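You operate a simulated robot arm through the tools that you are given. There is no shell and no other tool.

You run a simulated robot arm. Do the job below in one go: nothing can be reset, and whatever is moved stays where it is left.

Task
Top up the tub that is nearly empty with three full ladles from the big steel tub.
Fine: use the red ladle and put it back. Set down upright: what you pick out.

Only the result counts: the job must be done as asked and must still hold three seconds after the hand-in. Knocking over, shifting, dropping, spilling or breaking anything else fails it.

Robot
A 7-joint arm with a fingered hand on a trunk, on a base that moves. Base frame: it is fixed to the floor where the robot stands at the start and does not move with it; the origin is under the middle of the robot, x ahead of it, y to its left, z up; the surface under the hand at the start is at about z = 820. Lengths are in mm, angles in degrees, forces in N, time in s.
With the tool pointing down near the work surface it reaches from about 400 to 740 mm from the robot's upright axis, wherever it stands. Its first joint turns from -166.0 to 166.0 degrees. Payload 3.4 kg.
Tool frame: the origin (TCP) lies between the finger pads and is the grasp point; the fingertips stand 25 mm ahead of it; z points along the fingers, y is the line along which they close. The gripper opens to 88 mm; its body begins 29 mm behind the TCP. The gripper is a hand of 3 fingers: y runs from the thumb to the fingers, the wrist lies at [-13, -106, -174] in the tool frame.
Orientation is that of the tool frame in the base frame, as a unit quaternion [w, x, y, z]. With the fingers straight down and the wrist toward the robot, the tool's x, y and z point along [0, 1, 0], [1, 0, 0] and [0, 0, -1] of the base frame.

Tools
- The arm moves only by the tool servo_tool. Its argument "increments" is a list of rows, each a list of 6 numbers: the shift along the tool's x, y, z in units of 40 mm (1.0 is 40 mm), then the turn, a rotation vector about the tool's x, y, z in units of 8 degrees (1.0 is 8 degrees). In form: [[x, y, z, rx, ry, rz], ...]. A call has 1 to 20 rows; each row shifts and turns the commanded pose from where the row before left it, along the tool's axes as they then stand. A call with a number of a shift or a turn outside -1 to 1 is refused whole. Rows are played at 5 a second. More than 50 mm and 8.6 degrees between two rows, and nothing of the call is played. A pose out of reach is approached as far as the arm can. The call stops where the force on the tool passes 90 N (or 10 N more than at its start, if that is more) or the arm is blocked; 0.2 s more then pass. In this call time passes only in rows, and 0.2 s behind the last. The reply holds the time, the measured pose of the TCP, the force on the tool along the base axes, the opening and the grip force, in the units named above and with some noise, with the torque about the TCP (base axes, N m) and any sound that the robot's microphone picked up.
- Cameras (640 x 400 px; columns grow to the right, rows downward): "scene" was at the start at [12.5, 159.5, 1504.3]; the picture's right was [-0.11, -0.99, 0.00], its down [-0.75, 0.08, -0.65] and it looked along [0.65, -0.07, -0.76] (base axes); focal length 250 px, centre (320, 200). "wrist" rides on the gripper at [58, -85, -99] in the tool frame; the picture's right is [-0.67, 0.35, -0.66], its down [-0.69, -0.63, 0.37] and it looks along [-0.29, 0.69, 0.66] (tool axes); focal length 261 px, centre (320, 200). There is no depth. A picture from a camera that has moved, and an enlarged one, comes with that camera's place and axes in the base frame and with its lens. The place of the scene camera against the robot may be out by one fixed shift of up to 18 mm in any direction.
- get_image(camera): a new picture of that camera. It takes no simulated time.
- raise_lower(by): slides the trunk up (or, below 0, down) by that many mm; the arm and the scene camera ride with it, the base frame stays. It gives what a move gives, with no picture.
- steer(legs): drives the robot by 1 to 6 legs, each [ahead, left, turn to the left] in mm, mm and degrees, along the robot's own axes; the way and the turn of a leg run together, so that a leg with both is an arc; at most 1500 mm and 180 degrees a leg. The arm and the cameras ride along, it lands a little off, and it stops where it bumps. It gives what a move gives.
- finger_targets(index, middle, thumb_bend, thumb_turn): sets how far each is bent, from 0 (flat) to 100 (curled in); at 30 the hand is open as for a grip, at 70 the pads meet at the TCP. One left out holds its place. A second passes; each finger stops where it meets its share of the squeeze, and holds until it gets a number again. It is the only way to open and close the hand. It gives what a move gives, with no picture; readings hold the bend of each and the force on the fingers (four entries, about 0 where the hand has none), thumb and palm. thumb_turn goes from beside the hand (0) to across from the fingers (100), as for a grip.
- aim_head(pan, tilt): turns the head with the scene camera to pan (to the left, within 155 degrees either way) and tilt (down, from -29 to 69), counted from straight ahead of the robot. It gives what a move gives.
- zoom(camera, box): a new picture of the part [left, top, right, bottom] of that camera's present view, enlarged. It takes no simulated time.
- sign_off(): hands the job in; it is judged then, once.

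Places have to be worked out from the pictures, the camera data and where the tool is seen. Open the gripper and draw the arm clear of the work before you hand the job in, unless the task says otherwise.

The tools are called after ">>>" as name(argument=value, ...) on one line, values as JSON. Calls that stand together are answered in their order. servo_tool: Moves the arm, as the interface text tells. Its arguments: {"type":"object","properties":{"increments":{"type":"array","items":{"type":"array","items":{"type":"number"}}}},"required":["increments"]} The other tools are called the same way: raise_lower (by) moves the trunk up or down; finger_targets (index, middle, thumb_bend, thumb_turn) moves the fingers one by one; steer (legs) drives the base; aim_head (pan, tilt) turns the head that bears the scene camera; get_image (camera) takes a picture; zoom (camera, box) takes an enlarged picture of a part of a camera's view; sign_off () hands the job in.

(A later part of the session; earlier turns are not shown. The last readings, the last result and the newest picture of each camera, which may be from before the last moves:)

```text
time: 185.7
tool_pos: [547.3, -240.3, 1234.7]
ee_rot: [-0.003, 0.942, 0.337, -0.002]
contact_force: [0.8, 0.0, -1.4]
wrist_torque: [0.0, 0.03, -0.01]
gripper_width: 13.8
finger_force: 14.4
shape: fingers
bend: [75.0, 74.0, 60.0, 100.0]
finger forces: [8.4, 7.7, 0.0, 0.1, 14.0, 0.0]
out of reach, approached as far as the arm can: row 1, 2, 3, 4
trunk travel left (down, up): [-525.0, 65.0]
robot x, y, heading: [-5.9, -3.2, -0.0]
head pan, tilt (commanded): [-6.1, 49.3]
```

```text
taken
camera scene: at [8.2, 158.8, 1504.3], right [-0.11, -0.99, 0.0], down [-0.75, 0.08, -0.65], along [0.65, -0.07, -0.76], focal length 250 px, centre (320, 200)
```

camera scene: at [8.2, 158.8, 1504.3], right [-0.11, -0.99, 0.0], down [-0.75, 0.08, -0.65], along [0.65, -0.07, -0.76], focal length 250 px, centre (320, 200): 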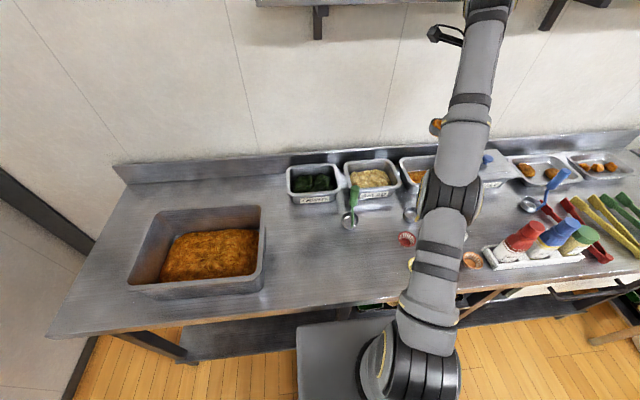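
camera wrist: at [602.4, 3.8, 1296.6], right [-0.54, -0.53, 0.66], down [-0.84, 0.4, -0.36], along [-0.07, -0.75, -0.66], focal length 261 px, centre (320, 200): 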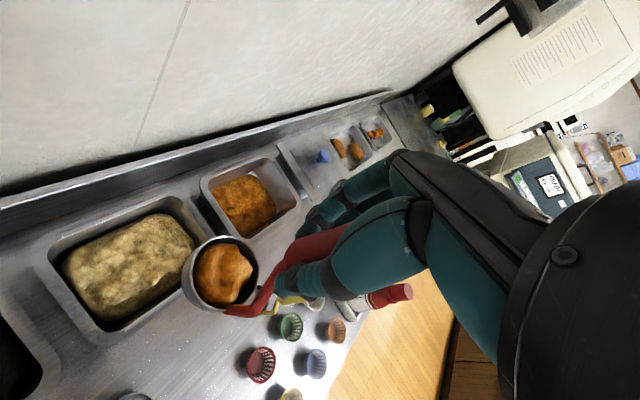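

I suspect the elbow has gone slightly past straight, so inward commands bend it the wrong way against its stop. Pushing outward first and then sweeping left is what preceded the earlier recovery, so I'll do that and then pull in.

>>> servo_tool(increments=[[0.42, 0.67, -0.6, 0, 0, 0], [0.42, 0.67, -0.6, 0, 0, 0], [0.46, -0.72, -0.1, 0, 0, 0], [0.46, -0.72, -0.1, 0, 0, 0], [0.46, -0.72, -0.1, 0, 0, 0], [0.46, -0.72, -0.1, 0, 0, 0], [0.46, -0.72, -0.1, 0, 0, 0], [0.46, -0.72, -0.1, 0, 0, 0]])

>>> servo_tool(increments=[[-0.54, -0.445, 0.375, 0, 0, 0], [-0.54, -0.445, 0.375, 0, 0, 0]])

```text
time: 187.4
tool_pos: [530.0, -35.9, 1256.3]
ee_rot: [0.0, 0.942, 0.336, -0.001]
contact_force: [-0.1, -0.5, -1.1]
wrist_torque: [-0.03, 0.0, 0.02]
gripper_width: 13.7
finger_force: 14.7
shape: fingers
bend: [75.0, 74.0, 60.0, 100.0]
finger forces: [8.4, 7.7, 0.0, 0.0, 13.8, 0.0]
out of reach, approached as far as the arm can: row 1, 2
trunk travel left (down, up): [-525.0, 65.0]
robot x, y, heading: [-8.7, -4.3, -0.2]
head pan, tilt (commanded): [-6.1, 49.3]
```

```text
time: 188.1
tool_pos: [471.9, -37.0, 1226.9]
ee_rot: [0.0, 0.942, 0.336, 0.0]
contact_force: [-0.8, -0.3, -0.3]
wrist_torque: [0.0, -0.01, -0.02]
gripper_width: 13.5
finger_force: 14.6
shape: fingers
bend: [75.0, 74.0, 60.0, 100.0]
finger forces: [8.3, 7.5, 0.0, 0.1, 13.8, 0.1]
trunk travel left (down, up): [-525.0, 65.0]
robot x, y, heading: [-5.5, 0.7, -0.3]
head pan, tilt (commanded): [-6.1, 49.3]
```

Freed — the elbow bends normally again. I now know to keep the wrist inside about 600 mm of the shoulder. I'm yawing to the pour heading and coming in to STEW on a path that respects that.

>>> servo_tool(increments=[[0, 0, 0, 0, 0, 0.7], [0, 0, 0, 0, 0, 0.7], [0, 0, 0, 0, 0, 0.7], [0, 0, 0, 0, 0, 0.69], [-0.08, 0.4, 0.1, 0, 0, 0], [-0.149, 0.748, 0.214, 0, 0, 0], [-0.149, 0.748, 0.214, 0, 0, 0], [-0.149, 0.748, 0.214, 0, 0, 0], [-0.149, 0.748, 0.214, 0, 0, 0], [-0.149, 0.748, 0.214, 0, 0, 0], [-0.149, 0.748, 0.214, 0, 0, 0], [-0.149, 0.748, 0.214, 0, 0, 0], [-0.149, 0.748, 0.214, 0, 0, 0], [-0.07, 0.35, 0.1, 0, 0, 0]])

>>> get_image(camera="wrist")

>>> get_image(camera="scene")

```text
time: 191.1
tool_pos: [502.4, -311.4, 1147.9]
ee_rot: [-0.001, 0.989, 0.149, -0.002]
contact_force: [0.1, 0.2, -2.3]
wrist_torque: [0.04, 0.02, -0.02]
gripper_width: 13.7
finger_force: 15.1
shape: fingers
bend: [75.0, 74.0, 60.0, 100.0]
finger forces: [8.1, 7.5, 0.1, 0.0, 13.9, 0.0]
trunk travel left (down, up): [-525.0, 65.0]
robot x, y, heading: [-4.2, 1.3, -0.2]
head pan, tilt (commanded): [-6.1, 49.3]
```

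```text
taken
camera wrist: at [532.4, -213.9, 1248.2], right [-0.54, -0.53, 0.66], down [-0.84, 0.4, -0.36], along [-0.07, -0.75, -0.66], focal length 261 px, centre (320, 200)
```

wrist: 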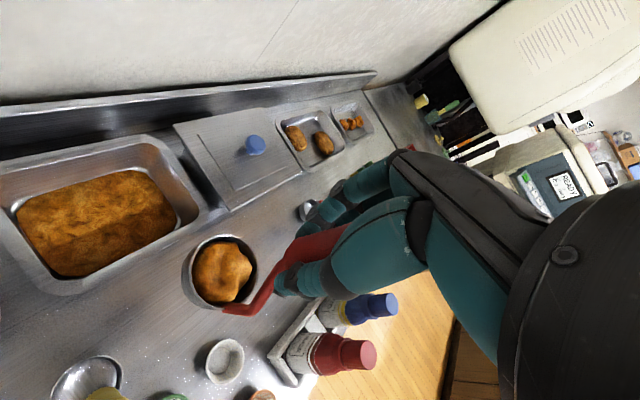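

```text
taken
camera scene: at [8.2, 159.0, 1504.3], right [-0.11, -0.99, 0.0], down [-0.75, 0.08, -0.65], along [0.65, -0.07, -0.76], focal length 250 px, centre (320, 200)
```

scene: 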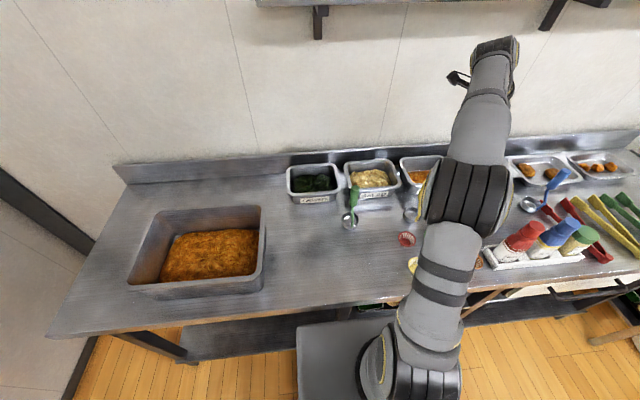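

On track with the lump intact. I'm descending and moving the cup over STEW while beginning the gentle tilt, all within reach.

>>> servo_tool(increments=[[0.08, 0.09, 0.4, 0, 0, 0], [0.117, 0.132, 0.608, 0, 0, 0], [0.117, 0.132, 0.608, 0, 0, 0], [0.04, 0.04, 0.2, 0, 0, 0], [0.27, 0.2, 0.145, 0, 0.625, 0], [0.27, 0.2, 0.145, 0, 0.625, 0], [0.27, 0.2, 0.145, 0, 0.625, 0], [0.1775, 0.177, 0.182, 0, 0.625, 0], [0.1775, 0.177, 0.182, 0, 0.625, 0], [0.1775, 0.177, 0.182, 0, 0.625, 0]])

>>> get_image(camera="wrist")

>>> get_image(camera="scene")

```text
time: 193.2
tool_pos: [590.0, -346.9, 1050.3]
ee_rot: [-0.039, 0.955, 0.143, 0.256]
contact_force: [-0.4, 0.8, -1.1]
wrist_torque: [-0.04, 0.07, 0.02]
gripper_width: 13.7
finger_force: 14.4
shape: fingers
bend: [75.0, 74.0, 60.0, 100.0]
finger forces: [8.0, 8.1, 0.1, 0.0, 14.1, 0.0]
trunk travel left (down, up): [-525.0, 65.0]
robot x, y, heading: [-3.7, 2.2, -0.1]
head pan, tilt (commanded): [-6.1, 49.3]
```

```text
taken
camera wrist: at [565.2, -267.0, 1164.3], right [-0.77, -0.6, 0.23], down [-0.58, 0.48, -0.66], along [0.28, -0.64, -0.72], focal length 261 px, centre (320, 200)
```

wrist: 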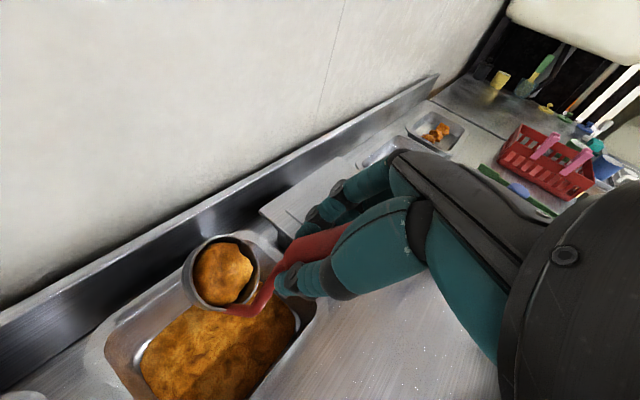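

```text
taken
camera scene: at [8.3, 159.1, 1504.3], right [-0.11, -0.99, 0.0], down [-0.75, 0.08, -0.65], along [0.65, -0.07, -0.76], focal length 250 px, centre (320, 200)
```

scene: 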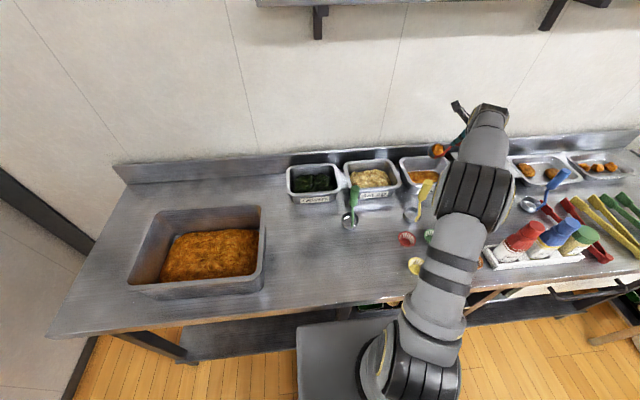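

The cup is now over the tub centre at about (642, -323). I'm continuing the tilt to 60° while keeping the rim over the tub.

>>> servo_tool(increments=[[-0.307, 0.006, 0.147, 0, 0.9375, 0], [-0.323, 0.006, 0.106, 0, 0.9375, 0], [-0.335, 0.006, 0.063, 0, 0.9375, 0], [-0.34, 0.006, 0.02, 0, 0.9375, 0]])

>>> get_image(camera="wrist")

>>> get_image(camera="scene")

```text
time: 194.2
tool_pos: [560.3, -357.8, 1004.4]
ee_rot: [-0.074, 0.857, 0.127, 0.494]
contact_force: [0.1, -0.6, -1.4]
wrist_torque: [-0.02, 0.11, 0.01]
gripper_width: 13.3
finger_force: 15.7
shape: fingers
bend: [75.0, 74.0, 60.0, 100.0]
finger forces: [7.9, 8.6, 0.0, 0.1, 14.7, 0.1]
trunk travel left (down, up): [-525.0, 65.0]
robot x, y, heading: [-8.6, -4.2, 0.0]
head pan, tilt (commanded): [-6.1, 49.3]
```

```text
taken
camera wrist: at [481.4, -293.1, 1104.5], right [-0.76, -0.6, -0.25], down [-0.21, 0.59, -0.78], along [0.61, -0.54, -0.58], focal length 261 px, centre (320, 200)
```

wrist: 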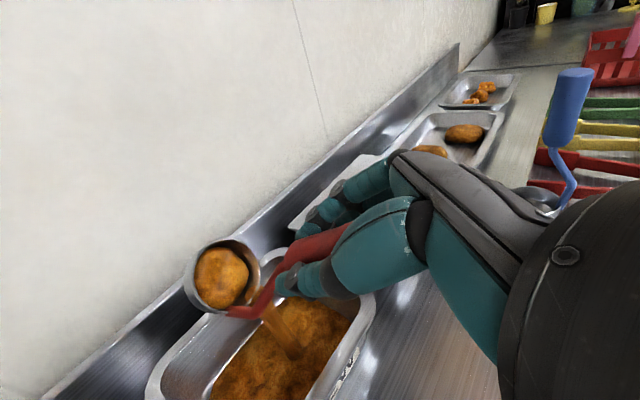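

```text
taken
camera scene: at [7.9, 158.9, 1504.4], right [-0.11, -0.99, 0.0], down [-0.75, 0.08, -0.65], along [0.65, -0.07, -0.76], focal length 250 px, centre (320, 200)
```

scene: 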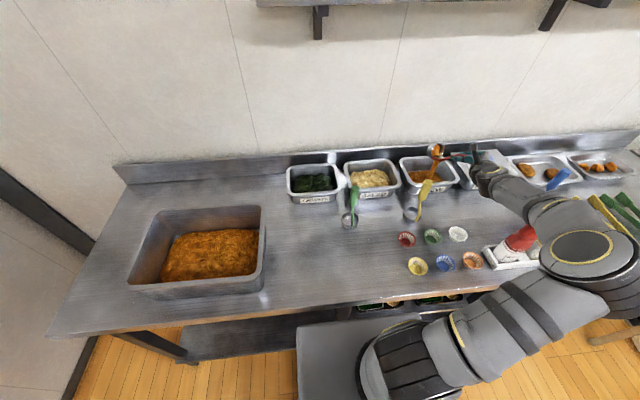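

Stew is pouring in a stream straight into the tub. I'm continuing the tilt to past 90° to empty the cup.

>>> servo_tool(increments=[[0, 0, 0, 0, 0, 0], [-0.273, 0, 0.09, 0, 0.8, 0], [-0.283, 0, 0.053, 0, 0.8, 0], [-0.288, 0, 0.015, 0, 0.8, 0], [-0.288, 0, -0.022, 0, 0.8, 0], [0, 0, 0, 0, 0, 0]])

>>> get_image(camera="wrist")

>>> zoom(camera="scene", box=[390, 120, 500, 210])

```text
time: 195.7
tool_pos: [550.6, -360.2, 960.2]
ee_rot: [-0.101, 0.726, 0.108, 0.672]
contact_force: [-0.1, 0.1, -0.9]
wrist_torque: [-0.01, 0.1, -0.02]
gripper_width: 13.4
finger_force: 15.5
shape: fingers
bend: [75.0, 74.0, 60.0, 100.0]
finger forces: [7.6, 8.8, 0.0, 0.1, 14.8, 0.1]
trunk travel left (down, up): [-525.0, 65.0]
robot x, y, heading: [-5.3, 1.3, -0.2]
head pan, tilt (commanded): [-6.1, 49.3]
```

```text
taken
camera wrist: at [434.4, -307.4, 1025.0], right [-0.57, -0.54, -0.62], down [0.11, 0.69, -0.71], along [0.81, -0.48, -0.34], focal length 261 px, centre (320, 200)
```

wrist: 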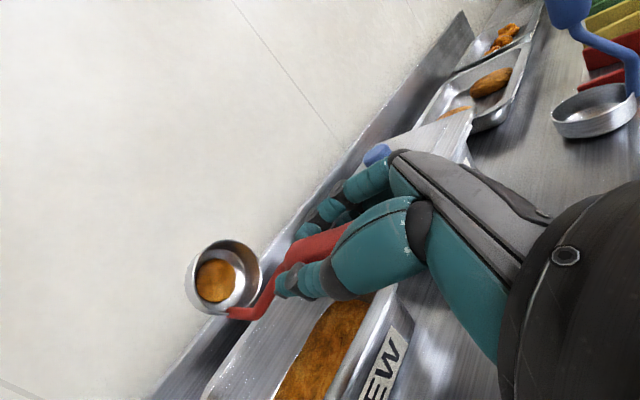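

```text
4.44 times, centred on (445, 165) of scene
camera zoom: at [8.2, 159.1, 1504.3], right [-0.11, -0.99, 0.0], down [-0.75, 0.08, -0.65], along [0.65, -0.07, -0.76], focal length 1111 px, centre (-236, 356)
```

zoom: 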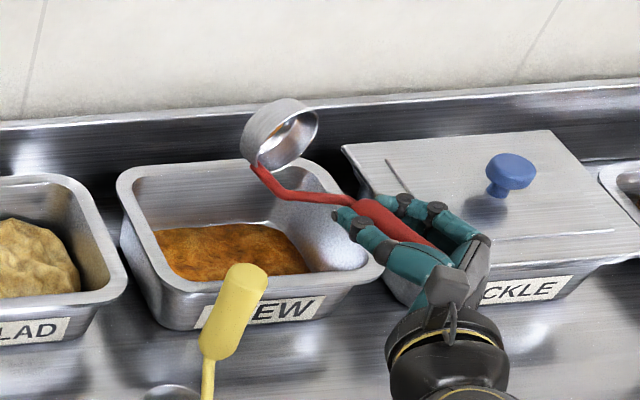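

A bit of stew remains in the cup. I'm tilting to about 110° and holding to let it run out.

>>> servo_tool(increments=[[-0.1, 0, 0.07, 0, 1, 0], [-0.1, 0, 0.07, 0, 1, 0], [0, 0, 0.07, 0, 1, 0], [0, 0, 0, 0, 0, 0], [0, 0, 0, 0, 0, 0], [0, 0, 0, 0, 0, 0]])

>>> get_image(camera="wrist")

>>> zoom(camera="scene", box=[390, 120, 500, 210])

```text
time: 197.1
tool_pos: [557.2, -357.7, 952.1]
ee_rot: [-0.122, 0.571, 0.085, 0.807]
contact_force: [-0.3, -1.2, -0.1]
wrist_torque: [-0.01, 0.08, -0.01]
gripper_width: 13.1
finger_force: 15.5
shape: fingers
bend: [75.0, 74.0, 60.0, 100.0]
finger forces: [7.5, 8.8, 0.1, 0.1, 14.8, 0.0]
trunk travel left (down, up): [-525.0, 65.0]
robot x, y, heading: [-4.8, 2.6, -0.4]
head pan, tilt (commanded): [-6.1, 49.3]
```

```text
taken
camera wrist: at [424.4, -310.2, 973.9], right [-0.28, -0.45, -0.85], down [0.36, 0.77, -0.52], along [0.89, -0.45, -0.05], focal length 261 px, centre (320, 200)
```

wrist: 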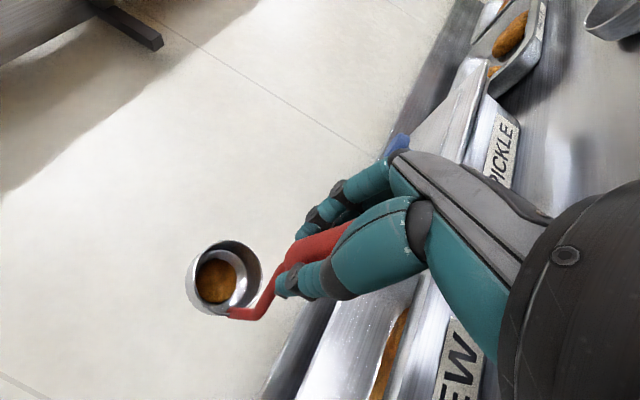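

```text
4.44 times, centred on (445, 165) of scene
camera zoom: at [8.2, 159.2, 1504.3], right [-0.11, -0.99, 0.0], down [-0.75, 0.08, -0.65], along [0.65, -0.07, -0.76], focal length 1111 px, centre (-236, 356)
```

zoom: 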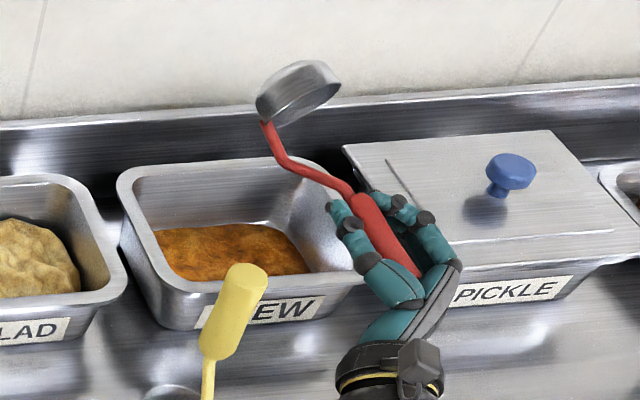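

A thin layer still clings at the cup's bottom. I'm holding a bit longer and checking whether it drains.

>>> servo_tool(increments=[[0, 0, 0, 0, 0.8, 0], [0, 0, 0, 0, 0, 0], [0, 0, 0, 0, 0, 0], [0, 0, 0, 0, 0, 0], [0, 0, 0, 0, 0, 0], [0, 0, 0, 0, 0, 0], [0, 0, 0, 0, 0, 0], [0, 0, 0, 0, 0, 0]])

>>> zoom(camera="wrist", box=[150, 210, 300, 340])

>>> zoom(camera="scene", box=[400, 120, 500, 210])

```text
time: 198.8
tool_pos: [555.9, -355.5, 959.0]
ee_rot: [-0.124, 0.521, 0.079, 0.84]
contact_force: [0.6, -0.3, -1.7]
wrist_torque: [-0.04, 0.08, 0.0]
gripper_width: 13.3
finger_force: 15.5
shape: fingers
bend: [75.0, 74.0, 60.0, 100.0]
finger forces: [7.7, 9.0, 0.0, 0.1, 14.7, 0.0]
trunk travel left (down, up): [-525.0, 65.0]
robot x, y, heading: [-5.5, -1.1, -0.3]
head pan, tilt (commanded): [-6.1, 49.3]
```

```text
3.08 times, centred on (225, 275) of wrist
camera zoom: at [419.9, -308.4, 965.9], right [-0.18, -0.42, -0.89], down [0.42, 0.78, -0.46], along [0.89, -0.46, 0.04], focal length 802 px, centre (612, -31)
```

zoom: 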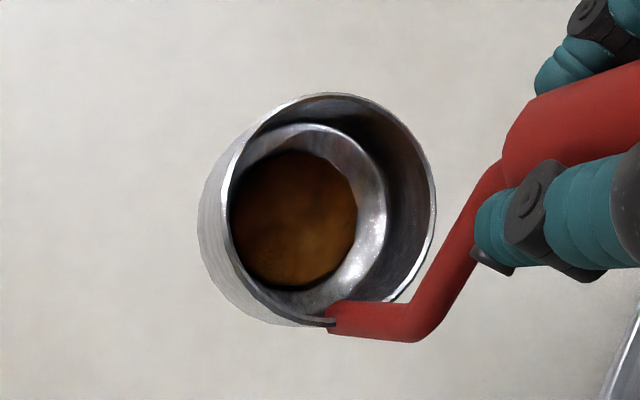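

```text
4.44 times, centred on (450, 165) of scene
camera zoom: at [3.1, 164.0, 1504.0], right [-0.11, -0.99, 0.0], down [-0.75, 0.08, -0.66], along [0.65, -0.07, -0.76], focal length 1111 px, centre (-258, 356)
```

zoom: 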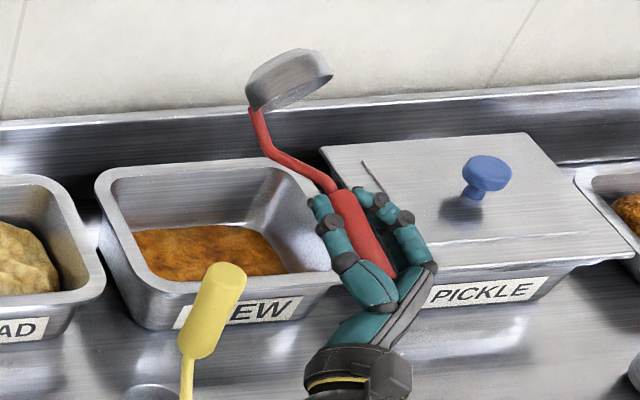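

I'm waiting a little more and comparing the residue size.

>>> servo_tool(increments=[[0, 0, 0, 0, 0, 0], [0, 0, 0, 0, 0, 0], [0, 0, 0, 0, 0, 0], [0, 0, 0, 0, 0, 0], [0, 0, 0, 0, 0, 0], [0, 0, 0, 0, 0, 0], [0, 0, 0, 0, 0, 0], [0, 0, 0, 0, 0, 0], [0, 0, 0, 0, 0, 0], [0, 0, 0, 0, 0, 0]])

>>> zoom(camera="wrist", box=[150, 210, 300, 340])

```text
time: 201.1
tool_pos: [554.8, -355.0, 957.5]
ee_rot: [-0.125, 0.523, 0.079, 0.839]
contact_force: [-1.1, -0.1, -1.0]
wrist_torque: [-0.01, 0.09, 0.01]
gripper_width: 13.0
finger_force: 15.4
shape: fingers
bend: [75.0, 74.0, 60.0, 100.0]
finger forces: [7.6, 8.9, 0.0, 0.0, 14.9, 0.0]
trunk travel left (down, up): [-525.0, 65.0]
robot x, y, heading: [-4.4, 2.4, 0.1]
head pan, tilt (commanded): [-6.1, 49.3]
```

```text
3.08 times, centred on (225, 275) of wrist
camera zoom: at [420.2, -308.2, 965.3], right [-0.18, -0.42, -0.89], down [0.42, 0.78, -0.46], along [0.89, -0.45, 0.04], focal length 802 px, centre (612, -31)
```

zoom: 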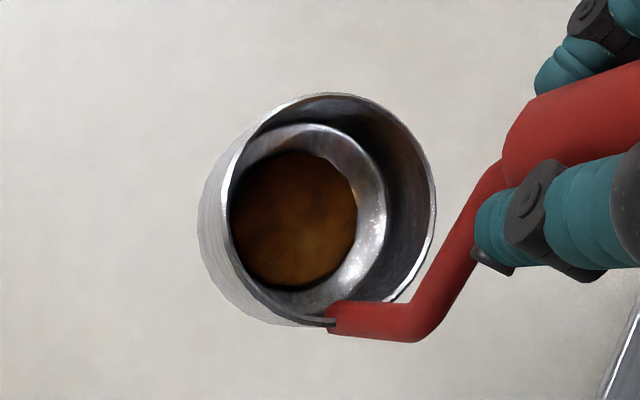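

The film left in the cup doesn't change, so it's fully poured, and I see nothing spilled around the tub. I'm raising and levelling the ladle for the return trip.

>>> servo_tool(increments=[[0.71, -0.244, 0.19, 0, 0, 0], [0.71, -0.244, 0.19, 0, 0, 0], [0.71, -0.244, 0.19, 0, 0, 0], [0.71, -0.244, 0.19, 0, 0, 0], [0, 0, 0, 0, -0.975, 0], [0, 0, 0, 0, -0.975, 0], [0, 0, 0, 0, -0.975, 0], [0, 0, 0, 0, -0.975, 0], [0, 0, 0, 0, -0.975, 0], [0, 0, 0, 0, -0.975, 0], [0, 0, 0, 0, -0.975, 0], [0, 0, 0, 0, -0.975, 0], [0, 0, 0, 0, -0.975, 0], [0, 0, 0, 0, -0.975, 0], [0, 0, 0, 0, -0.975, 0], [0, 0, 0, 0, -0.975, 0], [0, 0, 0, 0, -0.975, 0], [0, 0, 0, 0, -0.975, 0], [0, 0, 0, 0, -0.975, 0]])

>>> get_image(camera="wrist")

>>> get_image(camera="scene")

```text
time: 205.1
tool_pos: [526.1, -327.0, 1068.6]
ee_rot: [0.001, 0.989, 0.148, -0.012]
contact_force: [1.1, 0.2, -1.2]
wrist_torque: [0.0, 0.0, -0.01]
gripper_width: 13.3
finger_force: 14.3
shape: fingers
bend: [75.0, 74.0, 60.0, 100.0]
finger forces: [8.2, 7.5, 0.1, 0.0, 13.7, 0.0]
trunk travel left (down, up): [-525.0, 65.0]
robot x, y, heading: [-7.3, -2.4, 0.1]
head pan, tilt (commanded): [-6.1, 49.3]
```

```text
taken
camera wrist: at [558.1, -228.8, 1166.8], right [-0.52, -0.53, 0.67], down [-0.85, 0.4, -0.35], along [-0.08, -0.75, -0.66], focal length 261 px, centre (320, 200)
```

wrist: 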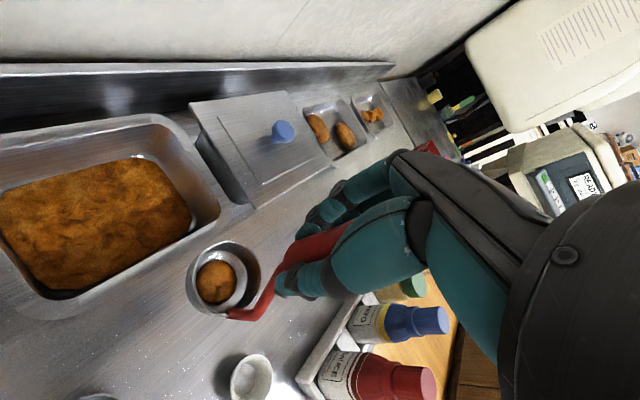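

```text
taken
camera scene: at [8.5, 159.3, 1504.3], right [-0.11, -0.99, 0.0], down [-0.75, 0.08, -0.65], along [0.65, -0.07, -0.76], focal length 250 px, centre (320, 200)
```

scene: 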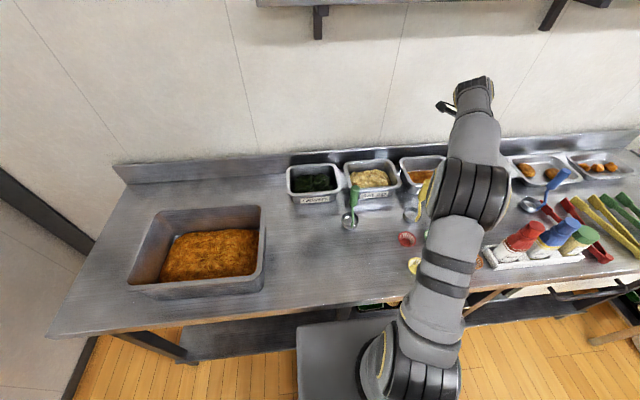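

Empty and level again. I'm heading back to the big tub along the same safe corridor.

>>> servo_tool(increments=[[-0.18, -0.29, -0.683, 0, 0, 0], [-0.18, -0.29, -0.683, 0, 0, 0], [-0.18, -0.29, -0.683, 0, 0, 0], [0.115, -0.894, 0, 0, 0, 0], [0.115, -0.894, 0, 0, 0, 0], [0.115, -0.894, 0, 0, 0, 0], [0.115, -0.894, 0, 0, 0, 0], [0.115, -0.894, 0, 0, 0, 0], [0.115, -0.894, 0, 0, 0, 0], [0.115, -0.894, 0, 0, 0, 0], [0.115, -0.894, 0, 0, 0, 0], [0.115, -0.894, 0, 0, 0, 0], [0, 0, 0, 0, 0, -0.9], [0, 0, 0, 0, 0, -0.9], [0, 0, 0, 0, 0, -0.9], [0, 0, 0, 0, 0, -0.9], [0, 0, 0, 0, 0, -0.9], [0, 0, 0, 0, 0, -0.9]])

>>> servo_tool(increments=[[0.745, -0.589, 0.1, 0, 0, 0], [0.745, -0.589, 0.1, 0, 0, 0], [0.745, -0.589, 0.1, 0, 0, 0], [0.745, -0.589, 0.1, 0, 0, 0], [0.745, -0.589, 0.1, 0, 0, 0], [0.745, -0.589, 0.1, 0, 0, 0], [0.745, -0.589, 0.1, 0, 0, 0], [0.745, -0.589, 0.1, 0, 0, 0], [0.745, -0.589, 0.1, 0, 0, 0], [0.745, -0.589, 0.1, 0, 0, 0]])

>>> get_image(camera="wrist")

```text
time: 208.8
tool_pos: [441.5, 21.5, 1151.0]
ee_rot: [-0.002, 0.864, 0.503, -0.01]
contact_force: [0.0, 0.6, -1.4]
wrist_torque: [-0.02, 0.02, -0.01]
gripper_width: 12.9
finger_force: 14.7
shape: fingers
bend: [75.0, 74.0, 60.0, 100.0]
finger forces: [8.2, 7.5, 0.0, 0.0, 13.6, 0.0]
trunk travel left (down, up): [-525.0, 65.0]
robot x, y, heading: [-6.0, 0.6, -0.3]
head pan, tilt (commanded): [-6.1, 49.3]
```

```text
time: 211.1
tool_pos: [383.6, 397.5, 1108.9]
ee_rot: [-0.003, 0.865, 0.501, -0.01]
contact_force: [0.5, -0.6, -2.0]
wrist_torque: [-0.02, 0.01, -0.01]
gripper_width: 12.8
finger_force: 14.6
shape: fingers
bend: [75.0, 74.0, 60.0, 100.0]
finger forces: [8.0, 7.5, 0.1, 0.0, 13.5, 0.0]
trunk travel left (down, up): [-525.0, 65.0]
robot x, y, heading: [-7.7, -0.9, -0.0]
head pan, tilt (commanded): [-6.1, 49.3]
```

```text
taken
camera wrist: at [339.1, 490.6, 1208.1], right [-0.02, -0.75, 0.66], down [-0.89, -0.28, -0.35], along [0.45, -0.6, -0.67], focal length 261 px, centre (320, 200)
```

wrist: 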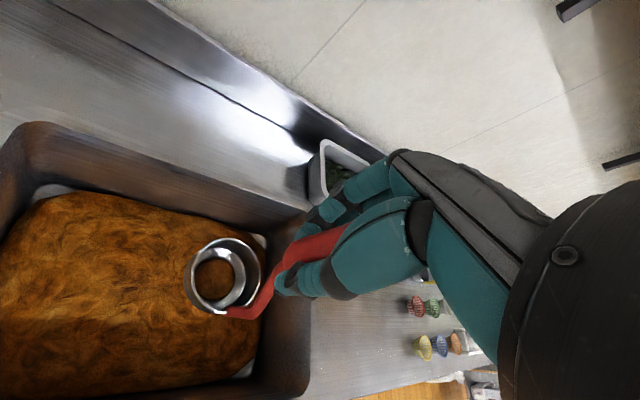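

Back over the tub with the grip steady at about 14.6 N. For this scoop I'll tilt a bit more and sweep longer near the floor, to get the cup as full as possible.

>>> servo_tool(increments=[[0.02, 0.06, 0, 0, 0.75, 0], [0.02, 0.06, 0, 0, 0.75, 0], [0.02, 0.06, 0, 0, 0.75, 0], [0.02, 0.06, 0, 0, 0.75, 0], [0.02, 0.06, 0, 0, 0.75, 0], [0.02, 0.06, 0, 0, 0.75, 0], [-0.406, 0, 0.56, 0, 0, 0], [-0.406, 0, 0.56, 0, 0, 0], [-0.406, 0, 0.56, 0, 0, 0], [-0.406, 0, 0.56, 0, 0, 0], [-0.406, 0, 0.56, 0, 0, 0]])

>>> servo_tool(increments=[[-0.2, 0, 0.28, 0, 0, 0], [-0.15, 0, 0.2, 0, 0, 0], [-0.06, 0, 0.08, 0, 0, 0]])

>>> get_image(camera="wrist")

```text
time: 213.4
tool_pos: [396.1, 394.6, 973.3]
ee_rot: [-0.158, 0.826, 0.476, 0.259]
contact_force: [-0.5, 0.4, -1.4]
wrist_torque: [-0.04, 0.02, 0.01]
gripper_width: 13.2
finger_force: 14.8
shape: fingers
bend: [75.0, 74.0, 60.0, 100.0]
finger forces: [7.6, 8.1, 0.0, 0.0, 14.0, 0.0]
trunk travel left (down, up): [-525.0, 65.0]
robot x, y, heading: [-3.1, -0.6, -0.3]
head pan, tilt (commanded): [-6.1, 49.3]
```

```text
time: 214.2
tool_pos: [394.0, 392.0, 944.6]
ee_rot: [-0.157, 0.826, 0.476, 0.258]
contact_force: [0.7, 0.0, -0.2]
wrist_torque: [-0.09, 0.02, 0.02]
gripper_width: 12.7
finger_force: 14.3
shape: fingers
bend: [75.0, 74.0, 60.0, 100.0]
finger forces: [7.6, 8.0, 0.0, 0.1, 13.9, 0.0]
trunk travel left (down, up): [-525.0, 65.0]
robot x, y, heading: [-6.3, -0.2, -0.3]
head pan, tilt (commanded): [-6.1, 49.3]
```

```text
taken
camera wrist: at [317.3, 425.2, 1060.1], right [-0.16, -0.98, 0.14], down [-0.73, 0.01, -0.69], along [0.67, -0.21, -0.71], focal length 261 px, centre (320, 200)
```

wrist: 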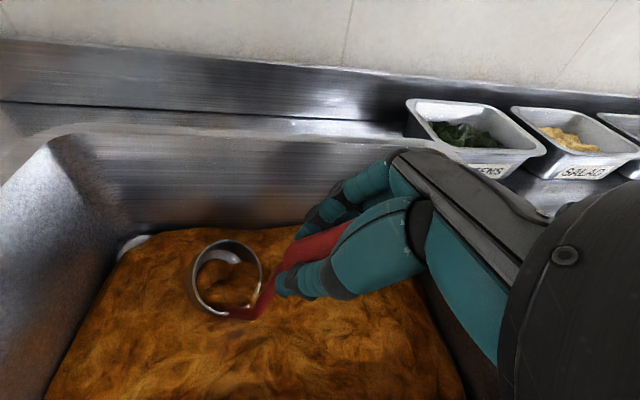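

The cup's lower edge is in the food. I'm sweeping it through and levelling it at the floor.

>>> servo_tool(increments=[[-0.2275, 0, -0.165, 0, 0, 0], [-0.2275, 0, -0.165, 0, 0, 0], [-0.2275, 0, -0.165, 0, 0, 0], [-0.2275, 0, -0.165, 0, 0, 0], [0.02, 0, -0.035, 0, -0.5625, 0], [0.02, 0, -0.035, 0, -0.5625, 0], [0.02, 0, -0.035, 0, -0.5625, 0], [0.018, 0, -0.035, 0, -0.5625, 0], [0.014, 0, -0.035, 0, -0.5625, 0], [0.01, 0, -0.035, 0, -0.5625, 0], [0.006, 0, -0.035, 0, -0.5625, 0], [0.003, 0, -0.035, 0, -0.5625, 0]])

>>> zoom(camera="wrist", box=[150, 200, 330, 340])

```text
time: 216.8
tool_pos: [374.3, 354.7, 958.4]
ee_rot: [-0.003, 0.865, 0.502, -0.01]
contact_force: [0.3, 0.6, -1.7]
wrist_torque: [0.01, -0.01, -0.01]
gripper_width: 12.9
finger_force: 14.6
shape: fingers
bend: [75.0, 74.0, 60.0, 100.0]
finger forces: [8.1, 7.5, 0.0, 0.0, 13.7, 0.0]
trunk travel left (down, up): [-525.0, 65.0]
robot x, y, heading: [-7.1, 2.2, -0.4]
head pan, tilt (commanded): [-6.1, 49.3]
```

```text
2.86 times, centred on (240, 270) of wrist
camera zoom: at [330.2, 446.6, 1056.9], right [-0.02, -0.75, 0.66], down [-0.89, -0.29, -0.35], along [0.45, -0.6, -0.67], focal length 745 px, centre (549, 0)
```

zoom: 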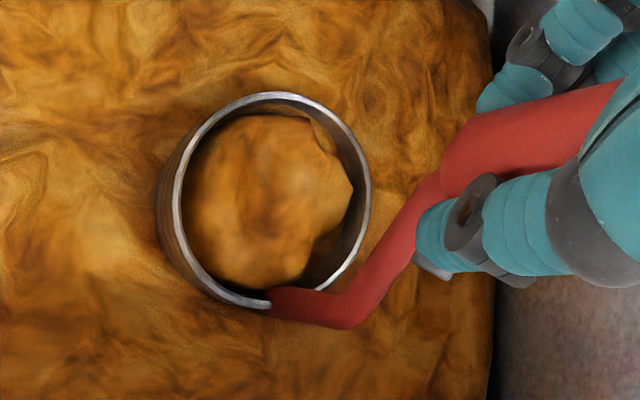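

The lump is the same full shape as before, regardless of how I dipped, so the cup is full. I'm lifting and carrying it back along the safe corridor.

>>> servo_tool(increments=[[0, 0, -0.3, 0, 0, 0], [0, 0, -0.5, 0, 0, 0], [0, 0, -0.7, 0, 0, 0], [0, 0, -0.7, 0, 0, 0], [0, 0, -0.7, 0, 0, 0], [0, 0, -0.7, 0, 0, 0], [-0.2, 0.17, -0.5, 0, 0, 0], [-0.4, 0.35, -0.3, 0, 0, 0], [-0.6, 0.525, -0.3, 0, 0, 0], [-0.65, 0.57, 0, 0, 0, 0], [-0.65, 0.57, 0, 0, 0, 0], [-0.65, 0.57, 0, 0, 0, 0], [-0.65, 0.57, 0, 0, 0, 0], [-0.65, 0.57, 0, 0, 0, 0], [-0.65, 0.57, 0, 0, 0, 0], [-0.65, 0.57, 0, 0, 0, 0], [-0.4, 0.35, 0, 0, 0, 0], [-0.25, 0.215, 0, 0, 0, 0]])

>>> zoom(camera="wrist", box=[150, 200, 330, 340])

>>> get_image(camera="scene")

```text
time: 220.7
tool_pos: [444.9, 21.5, 1147.0]
ee_rot: [-0.003, 0.865, 0.502, -0.009]
contact_force: [-0.2, -0.4, -0.2]
wrist_torque: [-0.03, 0.01, 0.02]
gripper_width: 12.6
finger_force: 14.3
shape: fingers
bend: [75.0, 74.0, 60.0, 100.0]
finger forces: [7.8, 7.4, 0.1, 0.0, 13.2, 0.0]
trunk travel left (down, up): [-525.0, 65.0]
robot x, y, heading: [-3.7, -1.3, -0.0]
head pan, tilt (commanded): [-6.1, 49.3]
```

```text
2.86 times, centred on (240, 270) of wrist
camera zoom: at [401.2, 113.4, 1246.3], right [-0.02, -0.75, 0.66], down [-0.89, -0.28, -0.35], along [0.45, -0.6, -0.67], focal length 745 px, centre (549, 0)
```

zoom: 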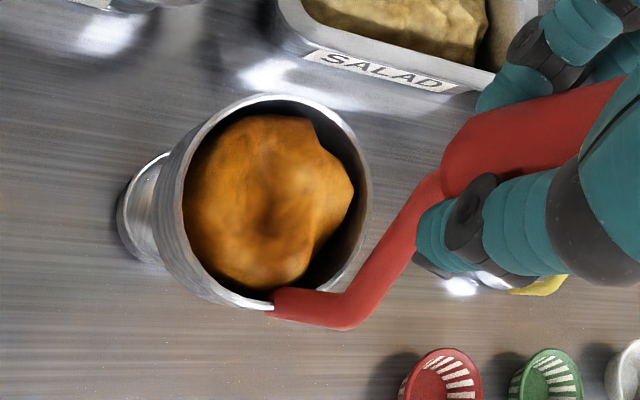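

```text
taken
camera scene: at [8.2, 159.3, 1504.3], right [-0.11, -0.99, 0.0], down [-0.75, 0.08, -0.65], along [0.65, -0.07, -0.76], focal length 250 px, centre (320, 200)
```

scene: 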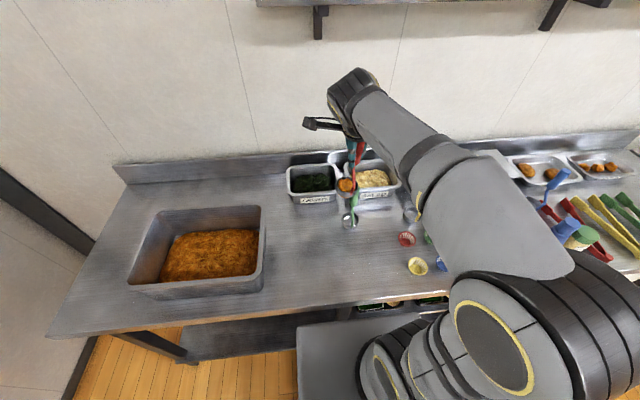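

Full and steady. I'm yawing and continuing to the STEW approach point.

>>> servo_tool(increments=[[0, 0, 0, 0, 0, 0.6], [0, 0, 0, 0, 0, 0.9], [0, 0, 0, 0, 0, 0.9], [0, 0, 0, 0, 0, 0.9], [0, 0, 0, 0, 0, 0.9], [0, 0, 0, 0, 0, 0.7], [0, 0, 0, 0, 0, 0.5], [-0.05, 0.4, 0, 0, 0, 0], [-0.09, 0.65, 0, 0, 0, 0], [-0.105, 0.78, 0, 0, 0, 0], [-0.105, 0.78, 0, 0, 0, 0], [-0.105, 0.78, 0, 0, 0, 0], [-0.105, 0.78, 0, 0, 0, 0], [-0.105, 0.78, 0, 0, 0, 0], [-0.105, 0.78, 0, 0, 0, 0], [-0.105, 0.78, 0, 0, 0, 0], [-0.105, 0.78, 0, 0, 0, 0], [-0.08, 0.65, 0, 0, 0, 0], [-0.05, 0.4, 0, 0, 0, 0]])

>>> get_image(camera="wrist")

```text
time: 224.7
tool_pos: [498.8, -311.7, 1146.3]
ee_rot: [0.001, 0.989, 0.148, -0.01]
contact_force: [-0.2, 0.0, -1.6]
wrist_torque: [0.0, 0.03, 0.0]
gripper_width: 12.6
finger_force: 14.6
shape: fingers
bend: [75.0, 74.0, 60.0, 100.0]
finger forces: [7.7, 7.4, 0.1, 0.1, 13.4, 0.0]
trunk travel left (down, up): [-525.0, 65.0]
robot x, y, heading: [-2.8, 0.1, 0.2]
head pan, tilt (commanded): [-6.1, 49.3]
```

```text
taken
camera wrist: at [531.4, -214.0, 1244.5], right [-0.53, -0.53, 0.67], down [-0.85, 0.4, -0.35], along [-0.08, -0.75, -0.66], focal length 261 px, centre (320, 200)
```

wrist: 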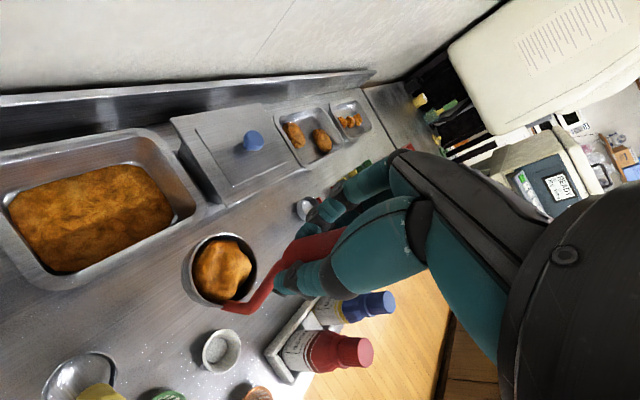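

At the same approach point as last time. I'm repeating the same move in over STEW with the gentle tilt.

>>> servo_tool(increments=[[0.1, 0.1, 0.38, 0, 0, 0], [0.15, 0.14, 0.6, 0, 0, 0], [0.13, 0.132, 0.608, 0, 0, 0], [0.05, 0.04, 0.2, 0, 0.15, 0], [0.27, 0.2, 0.145, 0, 0.625, 0], [0.27, 0.2, 0.145, 0, 0.625, 0], [0.27, 0.2, 0.145, 0, 0.625, 0], [0.1775, 0.177, 0.182, 0, 0.625, 0], [0.1775, 0.177, 0.182, 0, 0.625, 0], [0.1775, 0.177, 0.182, 0, 0.625, 0]])

>>> get_image(camera="wrist")

```text
time: 226.8
tool_pos: [592.8, -347.1, 1046.4]
ee_rot: [-0.039, 0.955, 0.143, 0.258]
contact_force: [0.0, 0.0, -1.1]
wrist_torque: [-0.02, 0.05, -0.02]
gripper_width: 12.3
finger_force: 15.0
shape: fingers
bend: [75.0, 74.0, 60.0, 100.0]
finger forces: [7.5, 8.0, 0.1, 0.1, 13.8, 0.1]
trunk travel left (down, up): [-525.0, 65.0]
robot x, y, heading: [-6.1, 1.9, -0.1]
head pan, tilt (commanded): [-6.1, 49.3]
```

```text
taken
camera wrist: at [567.2, -266.7, 1161.4], right [-0.77, -0.6, 0.23], down [-0.58, 0.48, -0.66], along [0.28, -0.64, -0.72], focal length 261 px, centre (320, 200)
```

wrist: 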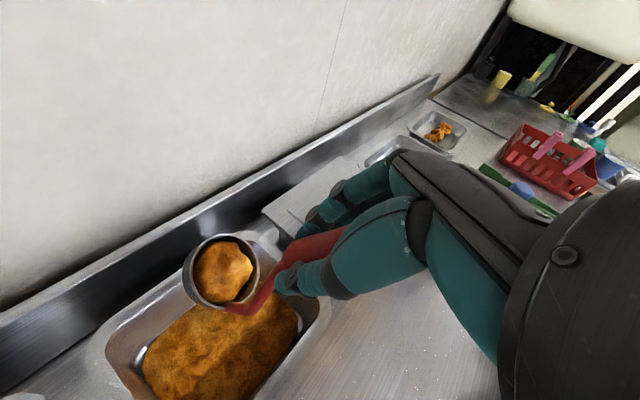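

In position as before. I'm pouring with the same sequence: tilt through 60° and 86°, then to about 110°, and hold.

>>> servo_tool(increments=[[-0.307, 0.006, 0.147, 0, 0.9375, 0], [-0.323, 0.006, 0.106, 0, 0.9375, 0], [-0.335, 0.006, 0.063, 0, 0.9375, 0], [-0.34, 0.006, 0.02, 0, 0.9375, 0], [0, 0, 0, 0, 0, 0], [-0.273, 0, 0.09, 0, 0.8, 0], [-0.283, 0, 0.053, 0, 0.8, 0], [-0.25, 0, 0.015, 0, 0.8, 0], [-0.25, 0, -0.022, 0, 0.8, 0], [0, 0, 0, 0, 0, 0], [-0.07, 0, 0.07, 0, 1, 0], [-0.07, 0, 0.07, 0, 1, 0], [0, 0, 0.07, 0, 1, 0], [0, 0, 0, 0, 0.5, 0], [0, 0, 0, 0, 0, 0], [0, 0, 0, 0, 0, 0], [0, 0, 0, 0, 0, 0], [0, 0, 0, 0, 0, 0], [0, 0, 0, 0, 0, 0], [0, 0, 0, 0, 0, 0]])

>>> zoom(camera="wrist", box=[150, 210, 300, 340])

>>> zoom(camera="scene", box=[390, 120, 500, 210])

```text
time: 231.1
tool_pos: [559.8, -354.0, 954.7]
ee_rot: [-0.124, 0.54, 0.081, 0.828]
contact_force: [0.1, 0.0, -0.5]
wrist_torque: [-0.03, 0.12, 0.01]
gripper_width: 12.3
finger_force: 15.2
shape: fingers
bend: [75.0, 74.0, 60.0, 100.0]
finger forces: [7.1, 9.0, 0.0, 0.0, 14.5, 0.0]
trunk travel left (down, up): [-525.0, 65.0]
robot x, y, heading: [-5.0, 0.3, -0.3]
head pan, tilt (commanded): [-6.1, 49.3]
```

```text
3.08 times, centred on (225, 275) of wrist
camera zoom: at [426.0, -309.2, 968.1], right [-0.21, -0.43, -0.88], down [0.4, 0.78, -0.48], along [0.89, -0.45, 0.0], focal length 802 px, centre (612, -31)
```

zoom: 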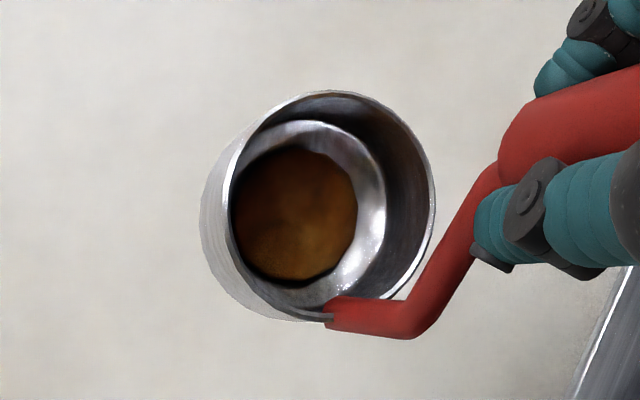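

```text
4.44 times, centred on (445, 165) of scene
camera zoom: at [6.7, 160.7, 1504.1], right [-0.11, -0.99, 0.0], down [-0.75, 0.08, -0.65], along [0.65, -0.07, -0.76], focal length 1111 px, centre (-236, 356)
```

zoom: 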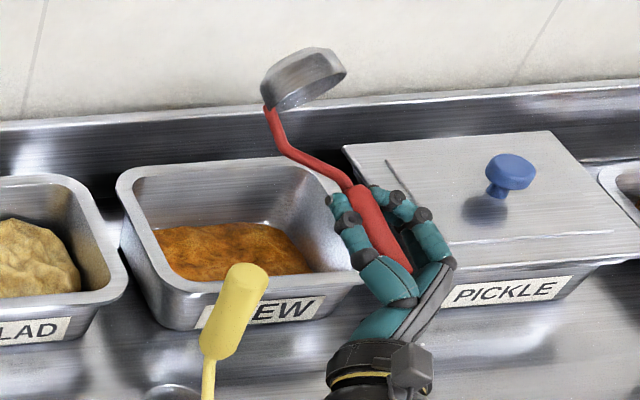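

The second ladle is poured cleanly. I'm raising, levelling and returning to the big tub for the third.

>>> servo_tool(increments=[[0.71, -0.225, 0.14, 0, 0, 0], [0.71, -0.225, 0.14, 0, 0, 0], [0.71, -0.225, 0.14, 0, 0, 0], [0.71, -0.225, 0.14, 0, 0, 0], [0, 0, 0, 0, -0.948, 0], [0, 0, 0, 0, -0.948, 0], [0, 0, 0, 0, -0.948, 0], [0, 0, 0, 0, -0.948, 0], [0, 0, 0, 0, -0.948, 0], [0, 0, 0, 0, -0.948, 0], [0, 0, 0, 0, -0.948, 0], [0, 0, 0, 0, -0.948, 0], [0, 0, 0, 0, -0.948, 0], [0, 0, 0, 0, -0.948, 0], [0, 0, 0, 0, -0.948, 0], [0, 0, 0, 0, -0.948, 0], [0, 0, 0, 0, -0.948, 0], [0, 0, 0, 0, -0.948, 0], [0, 0, 0, 0, -0.948, 0]])

>>> get_image(camera="wrist")

>>> get_image(camera="scene")

```text
time: 235.1
tool_pos: [525.0, -330.5, 1067.9]
ee_rot: [0.0, 0.989, 0.148, -0.001]
contact_force: [-0.4, 0.0, -1.5]
wrist_torque: [-0.01, 0.03, -0.02]
gripper_width: 12.1
finger_force: 14.6
shape: fingers
bend: [75.0, 74.0, 60.0, 100.0]
finger forces: [7.6, 7.7, 0.1, 0.0, 13.3, 0.0]
trunk travel left (down, up): [-525.0, 65.0]
robot x, y, heading: [-6.7, -0.0, -0.1]
head pan, tilt (commanded): [-6.1, 49.3]
```

```text
taken
camera wrist: at [556.6, -232.9, 1166.5], right [-0.54, -0.53, 0.66], down [-0.84, 0.4, -0.36], along [-0.07, -0.75, -0.66], focal length 261 px, centre (320, 200)
```

wrist: 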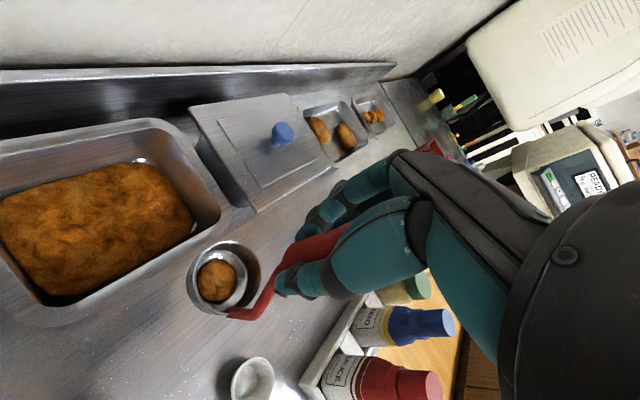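

```text
taken
camera scene: at [8.5, 159.3, 1504.3], right [-0.11, -0.99, 0.0], down [-0.75, 0.08, -0.65], along [0.65, -0.07, -0.76], focal length 250 px, centre (320, 200)
```

scene: 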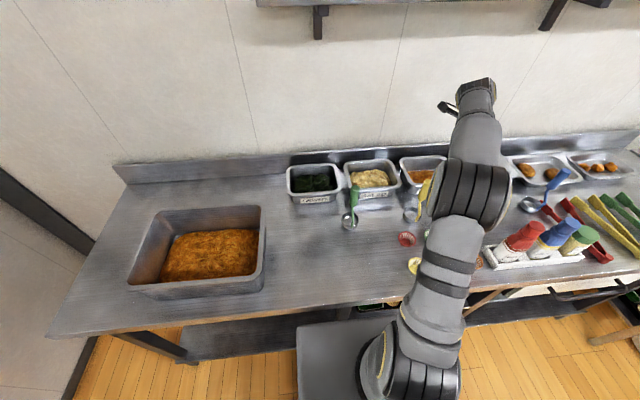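

Everything's as expected. I'm returning to the big tub along the same corridor.

>>> servo_tool(increments=[[-0.18, -0.29, -0.683, 0, 0, 0], [-0.18, -0.29, -0.683, 0, 0, 0], [-0.18, -0.29, -0.683, 0, 0, 0], [0.115, -0.894, 0, 0, 0, 0], [0.115, -0.894, 0, 0, 0, 0], [0.115, -0.894, 0, 0, 0, 0], [0.115, -0.894, 0, 0, 0, 0], [0.115, -0.894, 0, 0, 0, 0], [0.115, -0.894, 0, 0, 0, 0], [0.115, -0.894, 0, 0, 0, 0], [0.115, -0.894, 0, 0, 0, 0], [0.115, -0.894, 0, 0, 0, 0], [0, 0, 0, 0, 0, -0.9], [0, 0, 0, 0, 0, -0.9], [0, 0, 0, 0, 0, -0.9], [0, 0, 0, 0, 0, -0.9], [0, 0, 0, 0, 0, -0.9], [0, 0, 0, 0, 0, -0.9]])

>>> servo_tool(increments=[[0.745, -0.589, 0.1, 0, 0, 0], [0.745, -0.589, 0.1, 0, 0, 0], [0.745, -0.589, 0.1, 0, 0, 0], [0.745, -0.589, 0.1, 0, 0, 0], [0.745, -0.589, 0.1, 0, 0, 0], [0.745, -0.589, 0.1, 0, 0, 0], [0.745, -0.589, 0.1, 0, 0, 0], [0.745, -0.589, 0.1, 0, 0, 0], [0.745, -0.589, 0.1, 0, 0, 0], [0.745, -0.589, 0.1, 0, 0, 0]])

>>> get_image(camera="wrist")

```text
time: 238.8
tool_pos: [440.9, 17.1, 1150.4]
ee_rot: [0.0, 0.864, 0.503, 0.001]
contact_force: [0.2, 1.3, 0.0]
wrist_torque: [0.0, 0.01, 0.01]
gripper_width: 12.1
finger_force: 14.0
shape: fingers
bend: [75.0, 74.0, 60.0, 100.0]
finger forces: [7.7, 7.6, 0.2, 0.0, 13.3, 0.0]
trunk travel left (down, up): [-525.0, 65.0]
robot x, y, heading: [-2.0, -0.2, -0.2]
head pan, tilt (commanded): [-6.1, 49.3]
```

```text
time: 241.1
tool_pos: [384.5, 395.2, 1111.5]
ee_rot: [0.0, 0.865, 0.501, 0.001]
contact_force: [0.4, 1.1, -2.2]
wrist_torque: [0.01, 0.04, 0.0]
gripper_width: 11.8
finger_force: 14.3
shape: fingers
bend: [75.0, 74.0, 60.0, 100.0]
finger forces: [7.7, 7.4, 0.0, 0.1, 13.1, 0.0]
trunk travel left (down, up): [-525.0, 65.0]
robot x, y, heading: [-2.8, -0.1, -0.1]
head pan, tilt (commanded): [-6.1, 49.3]
```

```text
taken
camera wrist: at [340.0, 486.3, 1210.8], right [-0.03, -0.75, 0.66], down [-0.89, -0.28, -0.37], along [0.46, -0.59, -0.66], focal length 261 px, centre (320, 200)
```

wrist: 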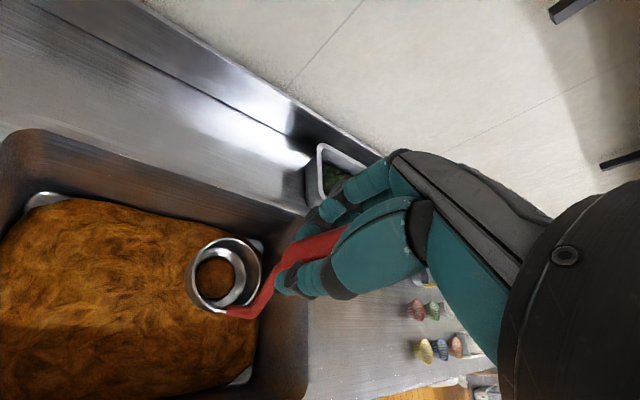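

Same starting point as the second scoop. I'm repeating the tilt, dip, sweep and level.

>>> servo_tool(increments=[[0.02, 0.06, 0, 0, 0.75, 0], [0.02, 0.06, 0, 0, 0.75, 0], [0.02, 0.06, 0, 0, 0.75, 0], [0.02, 0.06, 0, 0, 0.75, 0], [0.02, 0.06, 0, 0, 0.75, 0], [0.02, 0.06, 0, 0, 0.75, 0], [-0.406, 0, 0.56, 0, 0, 0], [-0.406, 0, 0.56, 0, 0, 0], [-0.406, 0, 0.56, 0, 0, 0], [-0.406, 0, 0.56, 0, 0, 0], [-0.406, 0, 0.56, 0, 0, 0], [-0.2, 0, 0.28, 0, 0, 0], [-0.16, 0, 0.22, 0, 0, 0], [-0.08, 0, 0.11, 0, 0, 0]])

>>> servo_tool(increments=[[-0.2275, 0, -0.165, 0, 0, 0], [-0.2275, 0, -0.165, 0, 0, 0], [-0.2275, 0, -0.165, 0, 0, 0], [-0.2275, 0, -0.165, 0, 0, 0], [0.02, 0, -0.035, 0, -0.5625, 0], [0.02, 0, -0.035, 0, -0.5625, 0], [0.02, 0, -0.035, 0, -0.5625, 0], [0.018, 0, -0.035, 0, -0.5625, 0], [0.014, 0, -0.035, 0, -0.5625, 0], [0.01, 0, -0.035, 0, -0.5625, 0], [0.006, 0, -0.035, 0, -0.5625, 0], [0.003, 0, -0.035, 0, -0.5625, 0]])

>>> zoom(camera="wrist", box=[150, 200, 330, 340])

```text
time: 244.1
tool_pos: [398.4, 391.4, 943.6]
ee_rot: [-0.157, 0.823, 0.476, 0.268]
contact_force: [-0.2, -0.1, -1.2]
wrist_torque: [-0.04, 0.02, 0.0]
gripper_width: 11.8
finger_force: 14.7
shape: fingers
bend: [75.0, 74.0, 60.0, 100.0]
finger forces: [7.1, 7.9, 0.0, 0.0, 13.4, 0.1]
trunk travel left (down, up): [-525.0, 65.0]
robot x, y, heading: [-5.9, 1.8, -0.1]
head pan, tilt (commanded): [-6.1, 49.3]
```

```text
time: 246.7
tool_pos: [376.2, 352.3, 956.3]
ee_rot: [-0.001, 0.864, 0.503, -0.001]
contact_force: [-0.2, 0.3, 2.2]
wrist_torque: [0.14, -0.06, 0.0]
gripper_width: 11.8
finger_force: 15.7
shape: fingers
bend: [75.0, 73.0, 60.0, 100.0]
finger forces: [11.9, 7.4, 0.0, 0.1, 13.4, 0.1]
trunk travel left (down, up): [-525.0, 65.0]
robot x, y, heading: [-9.6, -2.0, -0.2]
head pan, tilt (commanded): [-6.1, 49.3]
```

```text
2.86 times, centred on (240, 270) of wrist
camera zoom: at [331.3, 443.0, 1054.7], right [-0.03, -0.75, 0.66], down [-0.89, -0.28, -0.36], along [0.46, -0.59, -0.66], focal length 745 px, centre (549, 0)
```

zoom: 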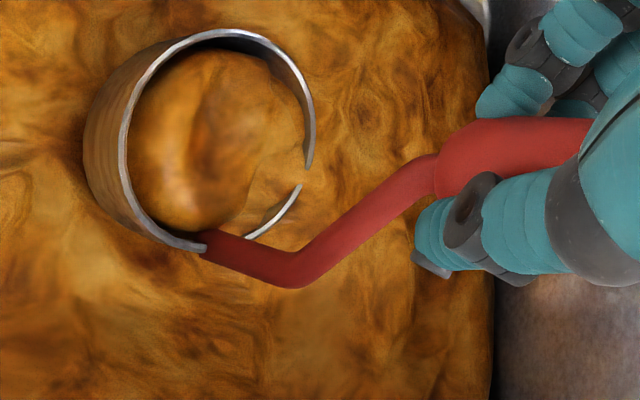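

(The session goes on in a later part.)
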